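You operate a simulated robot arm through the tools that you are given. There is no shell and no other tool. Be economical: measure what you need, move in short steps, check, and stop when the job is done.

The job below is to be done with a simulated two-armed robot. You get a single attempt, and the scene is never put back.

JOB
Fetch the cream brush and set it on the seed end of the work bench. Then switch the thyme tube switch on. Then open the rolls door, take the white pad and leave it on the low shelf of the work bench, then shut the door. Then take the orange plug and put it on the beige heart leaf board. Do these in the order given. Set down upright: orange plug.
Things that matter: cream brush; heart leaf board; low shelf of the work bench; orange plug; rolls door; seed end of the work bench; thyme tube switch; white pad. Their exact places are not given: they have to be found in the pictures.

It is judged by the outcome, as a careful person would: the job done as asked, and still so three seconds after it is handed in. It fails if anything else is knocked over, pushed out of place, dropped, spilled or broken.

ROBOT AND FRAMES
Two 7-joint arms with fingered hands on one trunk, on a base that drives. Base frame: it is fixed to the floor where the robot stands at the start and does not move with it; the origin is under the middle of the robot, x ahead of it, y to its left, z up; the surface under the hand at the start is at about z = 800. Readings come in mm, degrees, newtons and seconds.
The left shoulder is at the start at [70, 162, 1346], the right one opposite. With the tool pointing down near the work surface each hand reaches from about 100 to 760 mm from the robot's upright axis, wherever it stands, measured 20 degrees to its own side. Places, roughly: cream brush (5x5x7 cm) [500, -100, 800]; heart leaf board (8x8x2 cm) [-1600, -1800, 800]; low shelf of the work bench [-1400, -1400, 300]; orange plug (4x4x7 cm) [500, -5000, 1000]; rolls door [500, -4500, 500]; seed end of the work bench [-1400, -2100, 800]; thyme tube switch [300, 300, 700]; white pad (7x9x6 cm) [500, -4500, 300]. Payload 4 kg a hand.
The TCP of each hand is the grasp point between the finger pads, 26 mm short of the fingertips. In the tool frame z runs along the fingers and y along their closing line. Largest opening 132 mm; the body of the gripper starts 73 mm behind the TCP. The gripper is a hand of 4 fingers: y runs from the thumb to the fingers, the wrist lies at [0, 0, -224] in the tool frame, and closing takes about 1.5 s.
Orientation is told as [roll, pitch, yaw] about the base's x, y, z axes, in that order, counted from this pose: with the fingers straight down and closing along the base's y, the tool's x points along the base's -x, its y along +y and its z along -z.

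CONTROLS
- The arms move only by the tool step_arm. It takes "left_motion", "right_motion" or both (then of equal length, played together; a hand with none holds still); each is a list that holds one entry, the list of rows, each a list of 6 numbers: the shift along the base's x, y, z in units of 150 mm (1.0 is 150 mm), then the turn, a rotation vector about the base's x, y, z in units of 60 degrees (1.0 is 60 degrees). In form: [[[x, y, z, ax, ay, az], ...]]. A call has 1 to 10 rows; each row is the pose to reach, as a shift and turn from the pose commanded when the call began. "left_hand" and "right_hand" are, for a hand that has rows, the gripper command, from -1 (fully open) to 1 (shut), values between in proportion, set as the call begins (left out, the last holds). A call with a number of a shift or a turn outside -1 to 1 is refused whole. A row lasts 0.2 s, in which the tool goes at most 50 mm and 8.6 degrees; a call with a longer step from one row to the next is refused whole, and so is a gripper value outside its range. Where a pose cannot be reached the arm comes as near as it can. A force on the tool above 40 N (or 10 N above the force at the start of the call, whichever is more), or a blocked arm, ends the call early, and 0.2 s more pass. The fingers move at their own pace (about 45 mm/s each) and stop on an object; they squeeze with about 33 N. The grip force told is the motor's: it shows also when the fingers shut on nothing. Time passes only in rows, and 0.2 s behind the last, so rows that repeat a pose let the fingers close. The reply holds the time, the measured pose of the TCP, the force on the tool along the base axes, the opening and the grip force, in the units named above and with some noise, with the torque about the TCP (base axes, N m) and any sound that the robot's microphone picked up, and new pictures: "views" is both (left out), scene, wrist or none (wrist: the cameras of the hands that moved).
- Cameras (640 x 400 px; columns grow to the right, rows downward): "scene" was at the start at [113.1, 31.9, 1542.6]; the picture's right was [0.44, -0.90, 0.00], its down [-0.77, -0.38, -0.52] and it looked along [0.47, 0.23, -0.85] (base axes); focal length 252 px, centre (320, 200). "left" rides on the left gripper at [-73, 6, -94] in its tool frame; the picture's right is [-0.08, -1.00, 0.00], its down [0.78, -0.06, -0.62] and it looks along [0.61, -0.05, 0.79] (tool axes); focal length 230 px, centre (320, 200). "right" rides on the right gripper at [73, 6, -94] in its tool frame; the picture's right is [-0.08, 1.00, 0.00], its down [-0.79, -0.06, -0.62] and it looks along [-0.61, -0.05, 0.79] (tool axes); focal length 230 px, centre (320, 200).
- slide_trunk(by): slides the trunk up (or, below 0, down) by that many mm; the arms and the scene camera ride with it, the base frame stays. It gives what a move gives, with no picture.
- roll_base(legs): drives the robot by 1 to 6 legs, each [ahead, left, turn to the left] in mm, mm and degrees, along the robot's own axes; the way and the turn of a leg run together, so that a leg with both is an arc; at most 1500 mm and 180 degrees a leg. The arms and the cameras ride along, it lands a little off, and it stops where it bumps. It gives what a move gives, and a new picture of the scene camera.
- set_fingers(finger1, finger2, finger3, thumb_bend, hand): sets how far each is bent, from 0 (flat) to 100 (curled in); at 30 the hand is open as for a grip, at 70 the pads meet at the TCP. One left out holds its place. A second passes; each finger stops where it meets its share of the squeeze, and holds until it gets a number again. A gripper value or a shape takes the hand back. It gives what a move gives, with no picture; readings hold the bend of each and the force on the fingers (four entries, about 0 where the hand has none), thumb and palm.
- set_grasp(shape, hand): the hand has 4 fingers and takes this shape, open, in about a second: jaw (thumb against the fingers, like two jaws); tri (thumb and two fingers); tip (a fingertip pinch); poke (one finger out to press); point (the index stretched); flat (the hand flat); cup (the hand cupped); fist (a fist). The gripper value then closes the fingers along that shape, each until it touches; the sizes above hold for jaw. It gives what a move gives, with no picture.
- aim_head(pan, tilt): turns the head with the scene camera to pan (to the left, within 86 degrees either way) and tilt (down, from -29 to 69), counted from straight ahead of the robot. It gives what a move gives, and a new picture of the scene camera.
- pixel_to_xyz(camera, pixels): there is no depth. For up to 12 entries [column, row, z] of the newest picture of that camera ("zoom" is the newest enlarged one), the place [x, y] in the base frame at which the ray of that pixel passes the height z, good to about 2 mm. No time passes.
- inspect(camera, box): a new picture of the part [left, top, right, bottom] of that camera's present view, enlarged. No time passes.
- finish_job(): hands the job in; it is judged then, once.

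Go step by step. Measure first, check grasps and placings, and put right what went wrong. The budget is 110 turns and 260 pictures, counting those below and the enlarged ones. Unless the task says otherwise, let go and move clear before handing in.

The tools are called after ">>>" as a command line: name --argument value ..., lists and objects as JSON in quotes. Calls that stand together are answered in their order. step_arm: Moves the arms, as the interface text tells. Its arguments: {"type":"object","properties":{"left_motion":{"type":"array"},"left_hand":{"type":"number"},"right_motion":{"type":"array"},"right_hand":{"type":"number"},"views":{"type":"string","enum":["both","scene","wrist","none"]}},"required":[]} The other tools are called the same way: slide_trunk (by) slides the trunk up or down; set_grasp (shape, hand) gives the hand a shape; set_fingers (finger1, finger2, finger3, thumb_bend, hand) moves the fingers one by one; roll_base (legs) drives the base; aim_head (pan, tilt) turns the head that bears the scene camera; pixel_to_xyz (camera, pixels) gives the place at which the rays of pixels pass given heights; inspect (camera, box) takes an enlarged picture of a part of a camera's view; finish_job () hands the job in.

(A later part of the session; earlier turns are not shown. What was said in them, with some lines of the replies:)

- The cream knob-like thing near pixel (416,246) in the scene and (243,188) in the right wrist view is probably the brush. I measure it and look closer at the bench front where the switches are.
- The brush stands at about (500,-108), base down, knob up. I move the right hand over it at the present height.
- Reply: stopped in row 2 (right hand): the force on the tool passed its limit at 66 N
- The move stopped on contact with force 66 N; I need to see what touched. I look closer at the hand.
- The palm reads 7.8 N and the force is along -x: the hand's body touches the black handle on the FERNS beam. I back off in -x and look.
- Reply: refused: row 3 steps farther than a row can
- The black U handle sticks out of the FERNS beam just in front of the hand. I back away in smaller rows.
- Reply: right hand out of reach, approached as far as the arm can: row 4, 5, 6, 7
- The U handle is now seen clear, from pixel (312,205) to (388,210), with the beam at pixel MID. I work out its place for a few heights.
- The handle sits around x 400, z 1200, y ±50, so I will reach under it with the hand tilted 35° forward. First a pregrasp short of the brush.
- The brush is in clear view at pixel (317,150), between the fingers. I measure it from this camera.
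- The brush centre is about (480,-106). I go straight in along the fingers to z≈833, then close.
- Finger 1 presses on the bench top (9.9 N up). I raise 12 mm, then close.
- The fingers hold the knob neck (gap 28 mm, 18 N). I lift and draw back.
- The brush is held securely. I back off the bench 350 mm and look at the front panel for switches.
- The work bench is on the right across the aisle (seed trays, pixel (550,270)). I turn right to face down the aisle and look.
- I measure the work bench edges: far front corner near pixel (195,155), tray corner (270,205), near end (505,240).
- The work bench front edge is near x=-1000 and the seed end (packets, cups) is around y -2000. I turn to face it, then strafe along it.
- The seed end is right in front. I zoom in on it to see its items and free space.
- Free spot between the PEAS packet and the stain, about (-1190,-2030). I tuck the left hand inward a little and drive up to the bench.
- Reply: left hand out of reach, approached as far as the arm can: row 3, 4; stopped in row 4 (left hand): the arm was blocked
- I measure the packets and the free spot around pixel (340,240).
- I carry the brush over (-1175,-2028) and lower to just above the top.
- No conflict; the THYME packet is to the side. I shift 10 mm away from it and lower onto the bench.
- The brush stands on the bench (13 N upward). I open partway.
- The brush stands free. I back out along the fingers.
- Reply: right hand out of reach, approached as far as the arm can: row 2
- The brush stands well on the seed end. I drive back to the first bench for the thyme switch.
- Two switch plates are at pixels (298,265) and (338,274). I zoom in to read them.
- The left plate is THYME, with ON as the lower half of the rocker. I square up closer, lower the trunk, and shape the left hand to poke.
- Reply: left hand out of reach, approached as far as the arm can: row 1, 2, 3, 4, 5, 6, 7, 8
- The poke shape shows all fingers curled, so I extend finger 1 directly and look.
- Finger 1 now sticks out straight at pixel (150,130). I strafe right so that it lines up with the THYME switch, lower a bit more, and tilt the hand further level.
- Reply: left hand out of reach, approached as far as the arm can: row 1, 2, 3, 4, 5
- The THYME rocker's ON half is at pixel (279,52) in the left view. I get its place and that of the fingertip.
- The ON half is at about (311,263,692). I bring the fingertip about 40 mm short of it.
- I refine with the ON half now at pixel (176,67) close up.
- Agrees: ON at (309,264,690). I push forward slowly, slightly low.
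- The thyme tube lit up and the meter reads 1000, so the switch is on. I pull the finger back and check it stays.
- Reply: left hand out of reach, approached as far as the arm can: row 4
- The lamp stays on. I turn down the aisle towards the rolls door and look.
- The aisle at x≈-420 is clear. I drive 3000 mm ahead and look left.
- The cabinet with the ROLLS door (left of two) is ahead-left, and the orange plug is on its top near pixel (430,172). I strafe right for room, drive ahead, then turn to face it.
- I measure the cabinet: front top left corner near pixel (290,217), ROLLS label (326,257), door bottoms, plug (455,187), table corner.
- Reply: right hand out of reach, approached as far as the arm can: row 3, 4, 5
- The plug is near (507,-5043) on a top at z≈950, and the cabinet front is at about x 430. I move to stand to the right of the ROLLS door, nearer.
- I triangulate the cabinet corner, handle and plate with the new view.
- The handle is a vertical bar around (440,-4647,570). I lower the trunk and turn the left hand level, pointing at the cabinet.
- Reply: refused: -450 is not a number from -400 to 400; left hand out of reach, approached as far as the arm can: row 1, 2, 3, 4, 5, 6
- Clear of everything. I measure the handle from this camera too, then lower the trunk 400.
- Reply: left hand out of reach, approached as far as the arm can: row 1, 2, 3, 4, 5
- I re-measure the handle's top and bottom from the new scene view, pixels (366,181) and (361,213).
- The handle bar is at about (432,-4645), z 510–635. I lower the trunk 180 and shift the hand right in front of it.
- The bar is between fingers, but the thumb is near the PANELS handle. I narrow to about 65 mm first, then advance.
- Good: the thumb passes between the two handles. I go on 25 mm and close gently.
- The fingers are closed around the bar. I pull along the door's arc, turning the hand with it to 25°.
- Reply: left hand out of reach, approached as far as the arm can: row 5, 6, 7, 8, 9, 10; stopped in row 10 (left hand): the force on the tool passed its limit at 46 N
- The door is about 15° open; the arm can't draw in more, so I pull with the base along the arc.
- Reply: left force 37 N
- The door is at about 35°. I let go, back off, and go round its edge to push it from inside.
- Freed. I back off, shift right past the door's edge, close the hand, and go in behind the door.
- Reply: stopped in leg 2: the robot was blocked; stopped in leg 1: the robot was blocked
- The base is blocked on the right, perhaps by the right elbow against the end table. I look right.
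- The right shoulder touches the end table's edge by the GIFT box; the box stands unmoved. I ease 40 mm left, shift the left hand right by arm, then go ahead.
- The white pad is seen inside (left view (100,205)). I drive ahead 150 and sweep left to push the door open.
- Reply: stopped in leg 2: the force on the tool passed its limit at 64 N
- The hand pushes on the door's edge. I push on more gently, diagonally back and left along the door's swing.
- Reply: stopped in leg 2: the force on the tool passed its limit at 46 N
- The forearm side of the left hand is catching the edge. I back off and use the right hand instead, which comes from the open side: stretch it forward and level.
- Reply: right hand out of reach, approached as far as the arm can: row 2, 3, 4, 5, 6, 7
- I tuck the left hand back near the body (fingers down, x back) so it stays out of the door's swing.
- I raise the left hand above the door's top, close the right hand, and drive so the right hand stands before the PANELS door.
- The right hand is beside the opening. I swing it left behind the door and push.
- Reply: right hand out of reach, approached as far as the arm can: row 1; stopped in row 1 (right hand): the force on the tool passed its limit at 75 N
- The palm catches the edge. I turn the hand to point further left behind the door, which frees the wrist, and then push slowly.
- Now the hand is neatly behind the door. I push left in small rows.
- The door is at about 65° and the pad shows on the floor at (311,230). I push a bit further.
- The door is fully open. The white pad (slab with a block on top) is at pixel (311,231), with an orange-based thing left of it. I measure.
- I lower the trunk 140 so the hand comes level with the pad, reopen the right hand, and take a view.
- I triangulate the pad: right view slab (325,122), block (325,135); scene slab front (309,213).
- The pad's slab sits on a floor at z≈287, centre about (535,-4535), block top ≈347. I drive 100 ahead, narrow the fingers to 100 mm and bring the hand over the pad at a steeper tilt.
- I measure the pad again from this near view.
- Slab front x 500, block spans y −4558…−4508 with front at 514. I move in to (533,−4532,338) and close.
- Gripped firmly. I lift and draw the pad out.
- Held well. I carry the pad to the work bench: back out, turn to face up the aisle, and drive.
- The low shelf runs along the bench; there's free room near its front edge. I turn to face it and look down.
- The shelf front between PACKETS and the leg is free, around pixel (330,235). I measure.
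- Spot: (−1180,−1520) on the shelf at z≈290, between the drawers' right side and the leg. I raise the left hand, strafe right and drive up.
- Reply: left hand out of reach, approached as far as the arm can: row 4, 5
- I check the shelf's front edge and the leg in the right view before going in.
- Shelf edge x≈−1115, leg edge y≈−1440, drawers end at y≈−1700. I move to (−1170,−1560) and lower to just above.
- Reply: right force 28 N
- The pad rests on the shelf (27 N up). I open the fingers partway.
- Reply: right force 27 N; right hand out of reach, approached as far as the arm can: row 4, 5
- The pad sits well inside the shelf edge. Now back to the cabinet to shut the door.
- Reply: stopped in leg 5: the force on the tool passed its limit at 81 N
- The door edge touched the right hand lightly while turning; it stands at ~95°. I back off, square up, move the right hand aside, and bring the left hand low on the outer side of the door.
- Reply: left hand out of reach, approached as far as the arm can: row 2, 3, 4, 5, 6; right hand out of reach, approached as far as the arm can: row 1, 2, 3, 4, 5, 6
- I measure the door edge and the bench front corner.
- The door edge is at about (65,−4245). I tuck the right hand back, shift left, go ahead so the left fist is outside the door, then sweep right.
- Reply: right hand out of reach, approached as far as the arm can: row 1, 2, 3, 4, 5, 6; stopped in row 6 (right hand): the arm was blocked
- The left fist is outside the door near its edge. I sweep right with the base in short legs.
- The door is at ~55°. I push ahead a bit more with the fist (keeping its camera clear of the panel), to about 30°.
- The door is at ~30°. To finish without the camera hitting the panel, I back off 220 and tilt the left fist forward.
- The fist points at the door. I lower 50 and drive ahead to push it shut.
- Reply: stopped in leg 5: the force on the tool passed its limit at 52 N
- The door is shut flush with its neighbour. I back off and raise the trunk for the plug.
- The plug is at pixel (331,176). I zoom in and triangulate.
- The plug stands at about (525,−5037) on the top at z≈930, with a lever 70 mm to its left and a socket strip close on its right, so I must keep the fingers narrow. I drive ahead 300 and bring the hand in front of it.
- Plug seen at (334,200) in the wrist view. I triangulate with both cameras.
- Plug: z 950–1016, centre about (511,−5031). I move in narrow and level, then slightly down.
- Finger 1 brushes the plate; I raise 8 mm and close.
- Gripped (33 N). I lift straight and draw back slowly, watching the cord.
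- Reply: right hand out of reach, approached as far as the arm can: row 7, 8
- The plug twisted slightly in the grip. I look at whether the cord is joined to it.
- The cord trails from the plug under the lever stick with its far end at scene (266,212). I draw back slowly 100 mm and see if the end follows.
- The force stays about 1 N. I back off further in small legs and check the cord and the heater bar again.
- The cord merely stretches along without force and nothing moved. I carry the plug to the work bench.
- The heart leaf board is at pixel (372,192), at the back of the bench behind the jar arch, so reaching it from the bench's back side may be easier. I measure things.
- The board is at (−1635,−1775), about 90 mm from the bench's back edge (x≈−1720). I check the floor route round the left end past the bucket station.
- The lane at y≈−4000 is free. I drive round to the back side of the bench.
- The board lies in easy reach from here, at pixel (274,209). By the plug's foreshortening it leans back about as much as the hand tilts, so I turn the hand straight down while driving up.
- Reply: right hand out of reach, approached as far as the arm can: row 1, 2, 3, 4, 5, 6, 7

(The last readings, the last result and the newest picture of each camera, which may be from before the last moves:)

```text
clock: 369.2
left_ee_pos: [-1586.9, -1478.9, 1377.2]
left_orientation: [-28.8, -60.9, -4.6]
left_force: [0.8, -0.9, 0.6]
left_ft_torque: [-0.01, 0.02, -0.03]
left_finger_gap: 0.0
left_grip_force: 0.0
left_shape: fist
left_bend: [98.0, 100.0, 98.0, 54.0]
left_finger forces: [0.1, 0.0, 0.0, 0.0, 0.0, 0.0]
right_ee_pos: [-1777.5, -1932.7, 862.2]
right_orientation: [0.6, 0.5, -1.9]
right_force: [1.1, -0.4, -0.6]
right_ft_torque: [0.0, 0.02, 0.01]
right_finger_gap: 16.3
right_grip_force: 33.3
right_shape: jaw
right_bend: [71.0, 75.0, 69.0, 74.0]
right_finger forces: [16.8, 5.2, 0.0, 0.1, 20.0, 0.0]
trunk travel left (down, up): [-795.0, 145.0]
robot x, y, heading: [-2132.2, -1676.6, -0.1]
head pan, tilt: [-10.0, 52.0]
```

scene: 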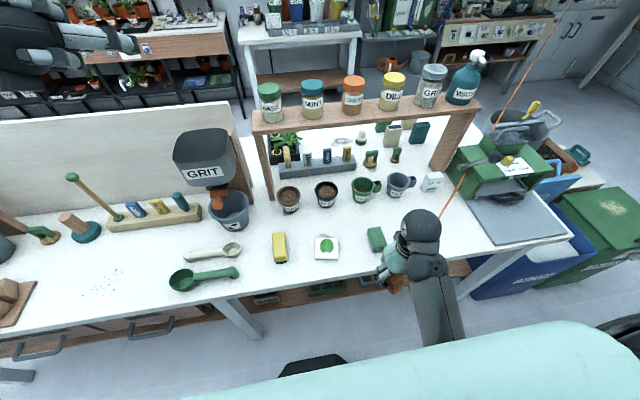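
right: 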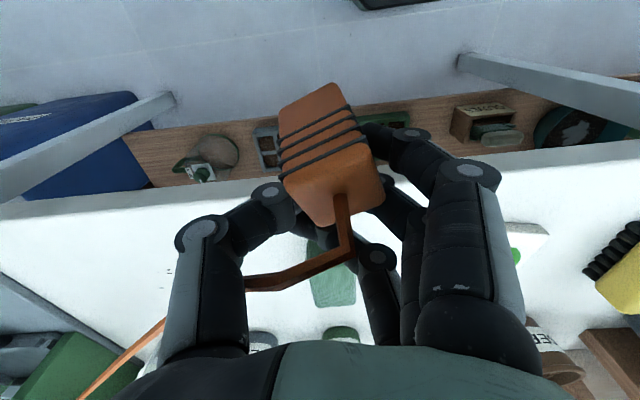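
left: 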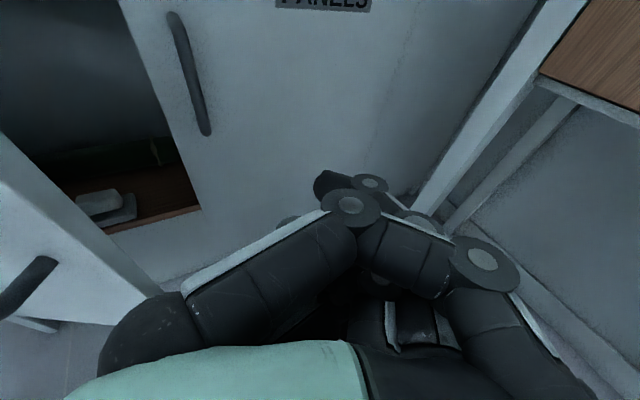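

The hand ended straight down at (−1778,−1932,862), off the bench edge, nothing touched. The plug is now roughly upright except a ~12° sideways lean. I raise, correct the roll, and shift over towards the board; measuring the board.

>>> pixel_to_xyz --camera "scene" --pixels '[[326, 247, 820], [316, 237, 815], [338, 236, 815], [314, 257, 805], [339, 258, 805], [375, 240, 820], [280, 247, 820]]'

>>> step_arm --right_motion '[[[0, 0, 0.25, 0, 0, 0], [0, 0, 0.5, 0.05, 0, 0], [0, 0, 0.7, 0.1, 0, 0], [0, 0.2, 0.75, 0.15, 0, 0], [0, 0.45, 0.75, 0.2, 0, 0], [0, 0.7, 0.75, 0.2, 0, 0], [0, 0.95, 0.75, 0.2, 0, 0], [0, 1.0, 0.75, 0.2, 0, 0]]]'

>>> inspect --camera "scene" --box '[240, 180, 440, 310]'

```text
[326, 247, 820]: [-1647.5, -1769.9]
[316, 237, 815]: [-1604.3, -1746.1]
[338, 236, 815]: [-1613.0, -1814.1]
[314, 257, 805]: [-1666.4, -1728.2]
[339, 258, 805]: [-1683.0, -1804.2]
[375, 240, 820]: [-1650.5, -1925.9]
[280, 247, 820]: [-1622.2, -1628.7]
```

```text
clock: 371.0
left_ee_pos: [-1588.5, -1478.2, 1378.0]
left_orientation: [-28.9, -60.9, -4.6]
left_force: [-0.5, -0.8, -0.6]
left_ft_torque: [0.0, 0.03, -0.01]
left_finger_gap: 0.1
left_grip_force: 0.1
left_shape: fist
left_bend: [98.0, 100.0, 98.0, 54.0]
left_finger forces: [0.0, 0.1, 0.0, 0.1, 0.1, 0.0]
right_ee_pos: [-1812.7, -1793.2, 890.9]
right_orientation: [11.8, 0.9, -1.8]
right_force: [0.5, 0.3, -1.0]
right_ft_torque: [0.02, -0.01, -0.02]
right_finger_gap: 16.0
right_grip_force: 32.5
right_shape: jaw
right_bend: [71.0, 75.0, 69.0, 74.0]
right_finger forces: [17.2, 5.4, 0.0, 0.1, 20.5, 0.0]
right hand out of reach, approached as far as the arm can: row 1, 2, 3, 4, 5, 6, 7, 8
trunk travel left (down, up): [-795.0, 145.0]
robot x, y, heading: [-2131.5, -1681.5, 0.1]
head pan, tilt: [-10.0, 52.0]
```

scene: 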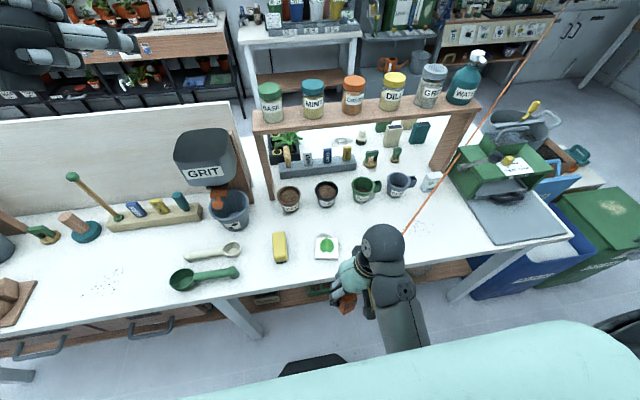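
right: 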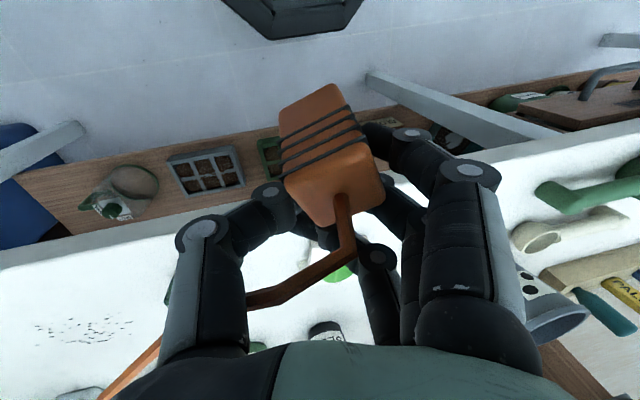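

```text
3.08 times, centred on (340, 245) of scene
```

zoom: 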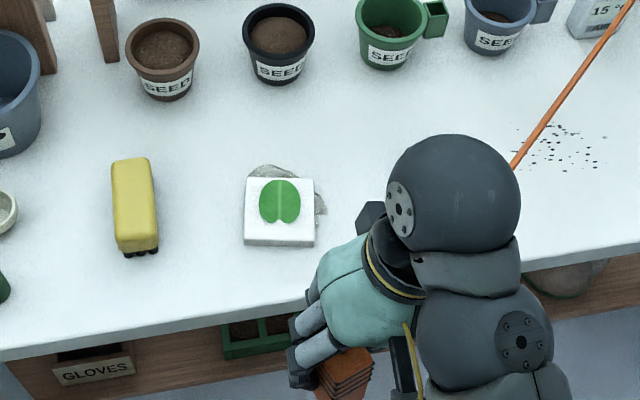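

The board's top centre is (−1647,−1770). The roll should be ≈7° by the vanishing point, so I ease it back 5°, raise by the trunk, and move over the board.

>>> slide_trunk --by 100

>>> step_arm --right_motion '[[[0.2, 0.03, 0, -0.03, 0, 0], [0.4, 0.06, 0, -0.06, 0, 0], [0.6, 0.09, 0, -0.083, 0, 0], [0.8, 0.12, 0, -0.083, 0, 0], [1.0, 0.15, 0, -0.083, 0, 0], [1.0, 0.15, 0, -0.083, 0, 0]]]'

>>> inspect --camera "scene" --box '[240, 180, 440, 310]'

```text
clock: 372.3
left_ee_pos: [-1589.8, -1478.5, 1477.9]
left_orientation: [-28.8, -60.9, -4.6]
left_force: [-0.4, -0.9, 0.2]
left_ft_torque: [-0.01, 0.0, 0.01]
left_finger_gap: 0.0
left_grip_force: 0.1
left_shape: fist
left_bend: [98.0, 100.0, 98.0, 54.0]
left_finger forces: [0.0, 0.0, 0.1, 0.1, 0.0, 0.1]
right_ee_pos: [-1811.3, -1794.7, 992.9]
right_orientation: [11.9, 0.5, -1.6]
right_force: [-0.4, 1.1, -0.2]
right_ft_torque: [0.0, 0.01, -0.01]
right_finger_gap: 15.9
right_grip_force: 33.4
right_shape: jaw
right_bend: [71.0, 75.0, 69.0, 74.0]
right_finger forces: [17.1, 5.3, 0.0, 0.1, 20.5, 0.0]
trunk travel left (down, up): [-895.0, 45.0]
robot x, y, heading: [-2129.1, -1673.8, 0.1]
head pan, tilt: [-10.0, 52.0]
```

```text
clock: 373.7
left_ee_pos: [-1591.9, -1479.0, 1478.3]
left_orientation: [-28.7, -61.0, -4.8]
left_force: [-0.7, 0.5, 0.0]
left_ft_torque: [-0.02, 0.04, 0.0]
left_finger_gap: 0.0
left_grip_force: 0.0
left_shape: fist
left_bend: [98.0, 100.0, 98.0, 54.0]
left_finger forces: [0.0, 0.1, 0.1, 0.0, 0.0, 0.1]
right_ee_pos: [-1666.7, -1772.1, 988.7]
right_orientation: [7.7, 0.4, -2.0]
right_force: [-0.1, 0.2, -0.6]
right_ft_torque: [0.03, -0.02, 0.0]
right_finger_gap: 15.9
right_grip_force: 33.4
right_shape: jaw
right_bend: [71.0, 75.0, 69.0, 74.0]
right_finger forces: [17.2, 5.2, 0.0, 0.0, 20.1, 0.0]
right hand out of reach, approached as far as the arm can: row 1, 2, 3, 4, 5, 6
trunk travel left (down, up): [-895.0, 45.0]
robot x, y, heading: [-2130.5, -1676.8, 0.2]
head pan, tilt: [-10.0, 52.0]
```

scene: 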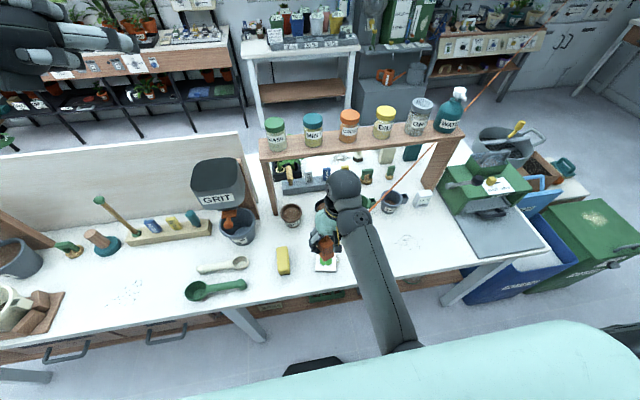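
right: 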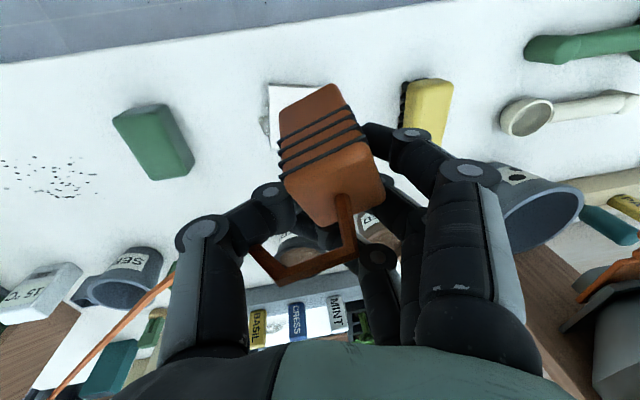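

```text
3.08 times, centred on (340, 245) of scene
```

zoom: 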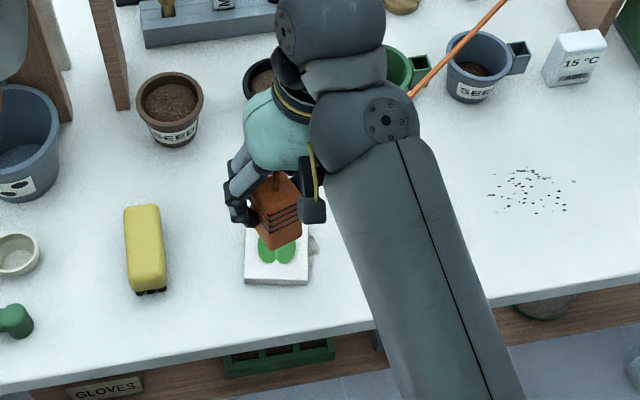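

The plug hangs over the board, near upright. I find where its bottom is relative to the TCP.

>>> pixel_to_xyz --camera "right" --pixels '[[308, 97, 938], [308, 97, 948], [280, 108, 943], [336, 86, 943], [270, 90, 815], [315, 150, 820]]'

>>> pixel_to_xyz --camera "scene" --pixels '[[328, 258, 938], [328, 258, 948], [327, 246, 943], [330, 262, 820], [330, 250, 820]]'

```text
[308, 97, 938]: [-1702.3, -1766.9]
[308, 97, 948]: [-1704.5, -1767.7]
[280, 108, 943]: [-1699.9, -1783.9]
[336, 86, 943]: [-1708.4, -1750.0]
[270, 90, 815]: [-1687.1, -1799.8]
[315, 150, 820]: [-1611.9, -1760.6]
```

```text
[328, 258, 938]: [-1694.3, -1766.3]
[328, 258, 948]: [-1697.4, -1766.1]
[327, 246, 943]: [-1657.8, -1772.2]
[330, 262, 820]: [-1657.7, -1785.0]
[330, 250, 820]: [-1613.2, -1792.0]
```

The plug's bottom is ~13 mm behind the grip line, i.e. leaning ~10°. I pitch the hand −10°, centre over the board, and lower to just above it.

>>> step_arm --right_motion '[[[0.05, 0, 0, 0, -0.08, 0], [0.15, -0.02, -0.1, 0, -0.17, 0], [0.15, -0.02, -0.25, 0, -0.17, 0], [0.15, -0.02, -0.4, 0, -0.17, 0], [0.15, -0.02, -0.55, 0, -0.17, 0], [0.15, -0.02, -0.65, 0, -0.17, 0], [0.15, -0.02, -0.7, 0, -0.17, 0], [0.15, -0.02, -0.7, 0, -0.17, 0]]]'

>>> inspect --camera "scene" --box '[270, 190, 390, 290]'

```text
clock: 375.5
left_ee_pos: [-1589.9, -1480.0, 1478.2]
left_orientation: [-28.8, -60.8, -4.6]
left_force: [-0.3, -0.8, -0.1]
left_ft_torque: [-0.02, 0.0, 0.02]
left_finger_gap: 0.0
left_grip_force: 0.1
left_shape: fist
left_bend: [98.0, 100.0, 98.0, 54.0]
left_finger forces: [0.1, 0.0, 0.0, 0.0, 0.0, 0.0]
right_ee_pos: [-1641.1, -1772.9, 881.6]
right_orientation: [8.1, -9.7, -1.9]
right_force: [-0.2, -0.4, -0.7]
right_ft_torque: [0.0, -0.01, 0.03]
right_finger_gap: 15.9
right_grip_force: 32.8
right_shape: jaw
right_bend: [71.0, 75.0, 69.0, 74.0]
right_finger forces: [17.2, 5.2, 0.1, 0.0, 19.7, 0.0]
trunk travel left (down, up): [-895.0, 45.0]
robot x, y, heading: [-2130.9, -1676.0, 0.2]
head pan, tilt: [-10.0, 52.0]
```

scene: 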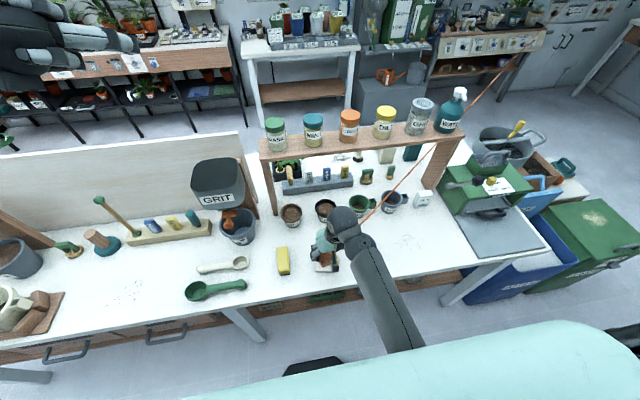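
right: 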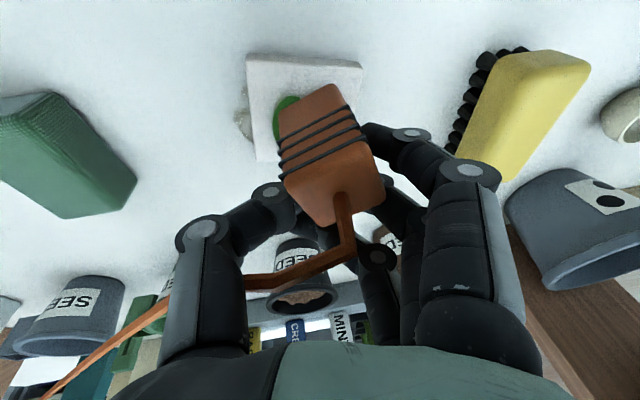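

```text
4.00 times, centred on (330, 240) of scene
```

zoom: 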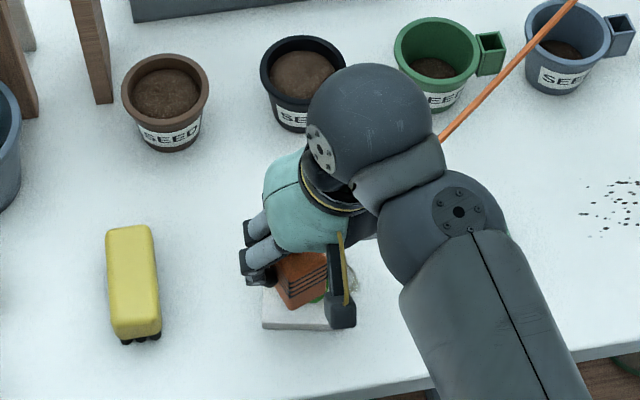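

The plug is centred over the board. I lower gently until it bears on it.

>>> step_arm --right_motion '[[[0, 0, -0.03, 0, 0, 0], [0, 0, -0.06, 0, 0, 0], [0, 0, -0.08, 0, 0, 0], [0, 0, -0.1, 0, 0, 0], [0, 0, -0.1, 0, 0, 0]]]' --views "wrist"

```text
clock: 376.7
left_ee_pos: [-1589.3, -1479.1, 1479.1]
left_orientation: [-28.8, -61.0, -4.5]
left_force: [1.0, 0.8, -0.2]
left_ft_torque: [0.0, -0.02, -0.06]
left_finger_gap: 0.0
left_grip_force: 0.1
left_shape: fist
left_bend: [98.0, 100.0, 98.0, 54.0]
left_finger forces: [0.0, 0.0, 0.0, 0.1, 0.1, 0.0]
right_ee_pos: [-1642.2, -1771.7, 867.6]
right_orientation: [8.1, -9.7, -1.9]
right_force: [0.4, -0.6, -1.5]
right_ft_torque: [-0.03, 0.02, 0.02]
right_finger_gap: 15.7
right_grip_force: 33.3
right_shape: jaw
right_bend: [71.0, 75.0, 69.0, 74.0]
right_finger forces: [17.2, 5.1, 0.0, 0.0, 19.6, 0.0]
trunk travel left (down, up): [-895.0, 45.0]
robot x, y, heading: [-2127.4, -1678.7, 0.3]
head pan, tilt: [-10.0, 52.0]
```

right: 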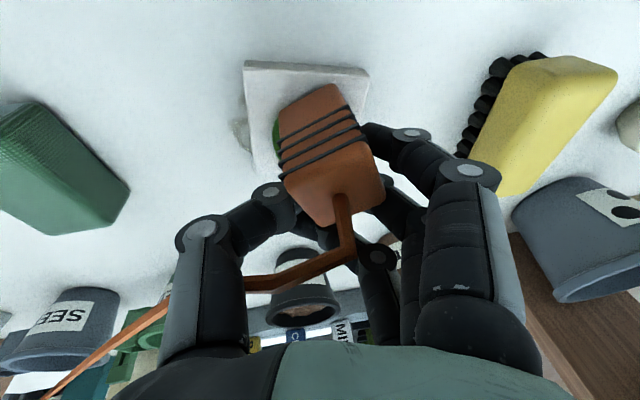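

Not yet touching. I go down further in small rows (it stops on force).

>>> step_arm --right_motion '[[[0, 0, -0.02, 0, 0, 0], [0, 0, -0.04, 0, 0, 0], [0, 0, -0.055, 0, 0, 0], [0, 0, -0.07, 0, 0, 0], [0, 0, -0.085, 0, 0, 0], [0, 0, -0.1, 0, 0, 0], [0, 0, -0.1, 0, 0, 0]]]' --views "wrist"

```text
clock: 378.3
left_ee_pos: [-1591.5, -1479.8, 1479.4]
left_orientation: [-28.8, -61.0, -4.7]
left_force: [-0.1, -0.2, -1.0]
left_ft_torque: [0.0, -0.03, 0.0]
left_finger_gap: 0.0
left_grip_force: 0.0
left_shape: fist
left_bend: [98.0, 100.0, 98.0, 54.0]
left_finger forces: [0.1, 0.0, 0.1, 0.0, 0.0, 0.1]
right_ee_pos: [-1640.8, -1774.0, 853.6]
right_orientation: [8.1, -10.2, -2.1]
right_force: [7.9, -6.6, 34.9]
right_ft_torque: [0.37, 0.1, -0.13]
right_finger_gap: 18.5
right_grip_force: 32.1
right_shape: jaw
right_bend: [73.0, 75.0, 69.0, 75.0]
right_finger forces: [19.5, 9.9, 0.0, 0.0, 29.1, 0.0]
trunk travel left (down, up): [-895.0, 45.0]
robot x, y, heading: [-2129.3, -1677.0, 0.2]
head pan, tilt: [-10.0, 52.0]
```

right: 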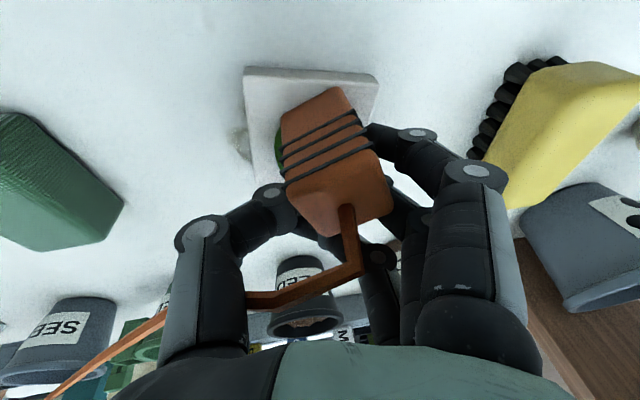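

The plug bears on the board (35 N) and has squared up. I ease and open the fingers.

>>> step_arm --right_motion '[[[0, 0, 0.02, 0, 0, 0], [0, 0, 0.02, 0, 0, 0], [0, 0, 0.02, 0, 0, 0], [0, 0, 0.02, 0, 0, 0], [0, 0, 0.02, 0, 0, 0], [0, 0, 0.02, 0, 0, 0], [0, 0, 0.02, 0, 0, 0]]]' --right_hand -0.25 --views "wrist"

```text
clock: 379.9
left_ee_pos: [-1588.9, -1478.6, 1478.6]
left_orientation: [-28.8, -60.9, -4.6]
left_force: [-0.1, 0.8, 0.0]
left_ft_torque: [0.01, 0.03, 0.02]
left_finger_gap: 0.3
left_grip_force: 0.2
left_shape: fist
left_bend: [98.0, 100.0, 98.0, 54.0]
left_finger forces: [0.1, 0.0, 0.0, 0.0, 0.0, 0.0]
right_ee_pos: [-1641.9, -1773.4, 853.5]
right_orientation: [8.0, -9.8, -2.0]
right_force: [0.2, -0.2, 0.4]
right_ft_torque: [0.01, 0.01, -0.02]
right_finger_gap: 82.0
right_grip_force: 0.0
right_shape: jaw
right_bend: [71.0, 71.0, 71.0, 69.0]
right_finger forces: [0.1, 0.1, 0.1, 0.0, 0.0, 0.0]
trunk travel left (down, up): [-895.0, 45.0]
robot x, y, heading: [-2132.6, -1676.9, 0.1]
head pan, tilt: [-10.0, 52.0]
```

right: 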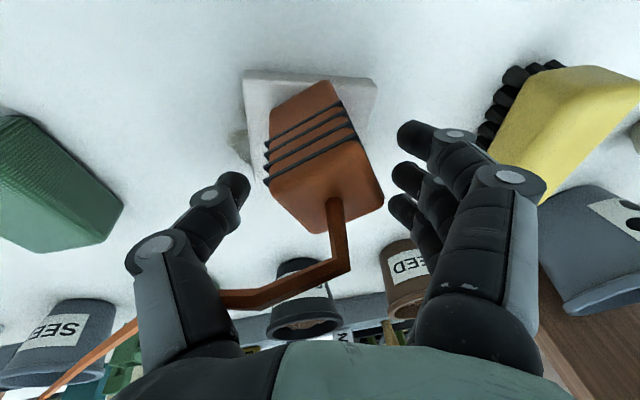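

The plug stands free on the board. I raise the hand straight up, then check.

>>> step_arm --right_motion '[[[0, 0, 0.1, 0, 0, 0], [-0.02, 0, 0.25, 0, 0, 0], [-0.05, 0, 0.45, 0, 0, 0], [-0.1, 0, 0.65, 0, 0, 0], [-0.3, 0, 0.8, 0, 0, 0], [-0.5, 0, 0.85, 0, 0, 0], [-0.8, -0.1, 0.85, 0, 0, 0], [-1.0, -0.3, 0.85, 0, 0, 0]]]'

>>> inspect --camera "scene" --box '[270, 190, 390, 290]'

```text
clock: 381.7
left_ee_pos: [-1592.1, -1480.1, 1478.8]
left_orientation: [-28.7, -61.0, -4.7]
left_force: [0.5, -0.2, 0.7]
left_ft_torque: [0.0, 0.0, 0.0]
left_finger_gap: 0.2
left_grip_force: 0.0
left_shape: fist
left_bend: [98.0, 100.0, 98.0, 54.0]
left_finger forces: [0.0, 0.0, 0.0, 0.0, 0.0, 0.0]
right_ee_pos: [-1786.3, -1836.1, 984.3]
right_orientation: [5.0, -11.2, -0.5]
right_force: [-0.1, 0.1, -0.3]
right_ft_torque: [0.02, -0.02, 0.05]
right_finger_gap: 82.2
right_grip_force: 0.0
right_shape: jaw
right_bend: [71.0, 71.0, 71.0, 69.0]
right_finger forces: [0.0, 0.0, 0.1, 0.0, 0.0, 0.1]
trunk travel left (down, up): [-895.0, 45.0]
robot x, y, heading: [-2125.9, -1678.8, 0.3]
head pan, tilt: [-10.0, 52.0]
```

scene: 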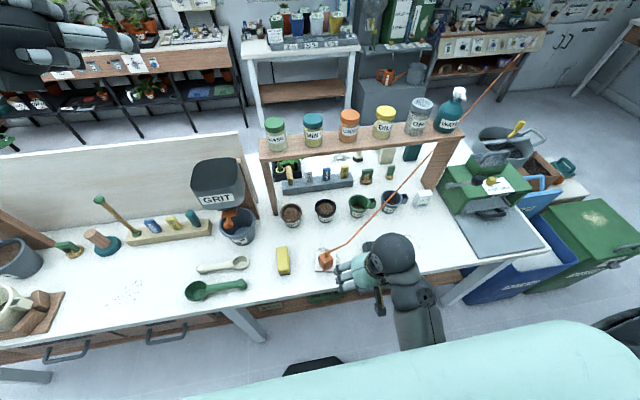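
right: 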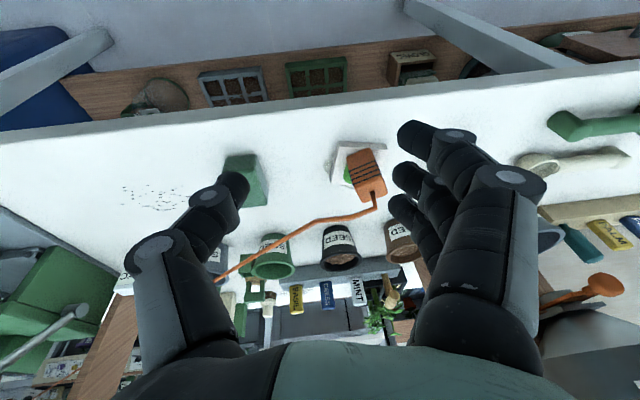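

```text
4.00 times, centred on (330, 240) of scene
```

zoom: 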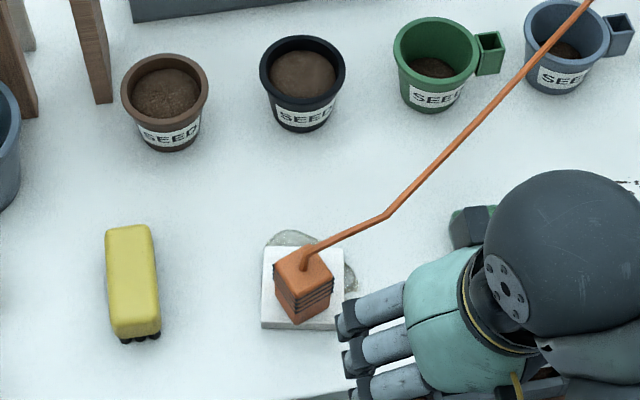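

The plug stands upright on the heart leaf board and the hand is clear. I back off a little and hand in.

>>> roll_base --legs '[[-200, 0, 0]]'

>>> inspect --camera "scene" --box '[230, 150, 450, 300]'

```text
clock: 383.3
left_ee_pos: [-1785.0, -1478.3, 1477.5]
left_orientation: [-28.9, -60.8, -4.4]
left_force: [-0.6, 0.5, 0.4]
left_ft_torque: [-0.05, 0.01, 0.0]
left_finger_gap: 0.0
left_grip_force: 0.0
left_shape: fist
left_bend: [98.0, 100.0, 98.0, 54.0]
left_finger forces: [0.0, 0.1, 0.1, 0.0, 0.0, 0.1]
right_ee_pos: [-1983.8, -1833.8, 980.3]
right_orientation: [4.9, -10.5, -0.2]
right_force: [-0.7, 0.4, -0.4]
right_ft_torque: [0.0, 0.06, -0.03]
right_finger_gap: 82.3
right_grip_force: 0.0
right_shape: jaw
right_bend: [71.0, 71.0, 71.0, 69.0]
right_finger forces: [0.1, 0.1, 0.0, 0.0, 0.0, 0.1]
trunk travel left (down, up): [-895.0, 45.0]
robot x, y, heading: [-2331.1, -1678.7, 0.3]
head pan, tilt: [-10.0, 52.0]
```

scene: 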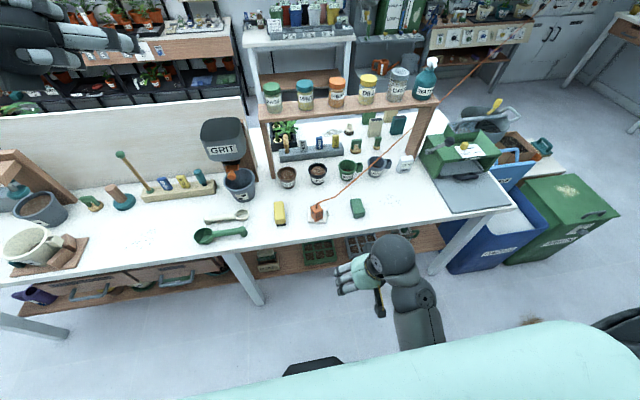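

```text
2.67 times, centred on (340, 225) of scene
5 turns are left
```

zoom: 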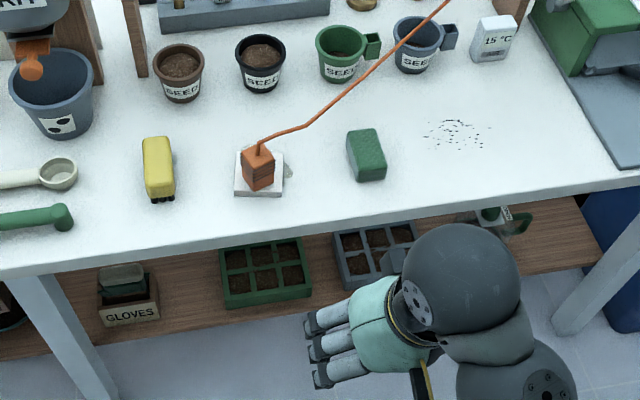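

All is in place and the plug stands upright on the board; I hand in.

>>> finish_job

```text
The job is handed in.
```

I did all the steps in the order given and handed the job in:

- **Cream brush:** it stands on the seed end of the work bench, at about (-1175, -2018).
- **Thyme tube switch:** it is on; the tube lit up and the meter reading rose from 500 to 1000.
- **White pad and rolls door:** the pad is on the low shelf of the work bench, and I shut the door flush after putting the pad there.
- **Orange plug:** it stands upright on the heart leaf board, seen from two cameras after I let go. The only heart leaf board I found looks white rather than beige, so I took it as the one meant.

- **Bumps on the way:** early on the right hand pressed the handle of the FERNS beam hard (66 N); the beam's pointer still read MID in the next picture. Later the right shoulder came up against the table with the GIFT box on it, and the box stayed put. While I was turning, the right hand also hit the open rolls door (81 N).
- **Plug cord:** it trails across the room and stretched with no force on the hand. I saw nothing knocked over.
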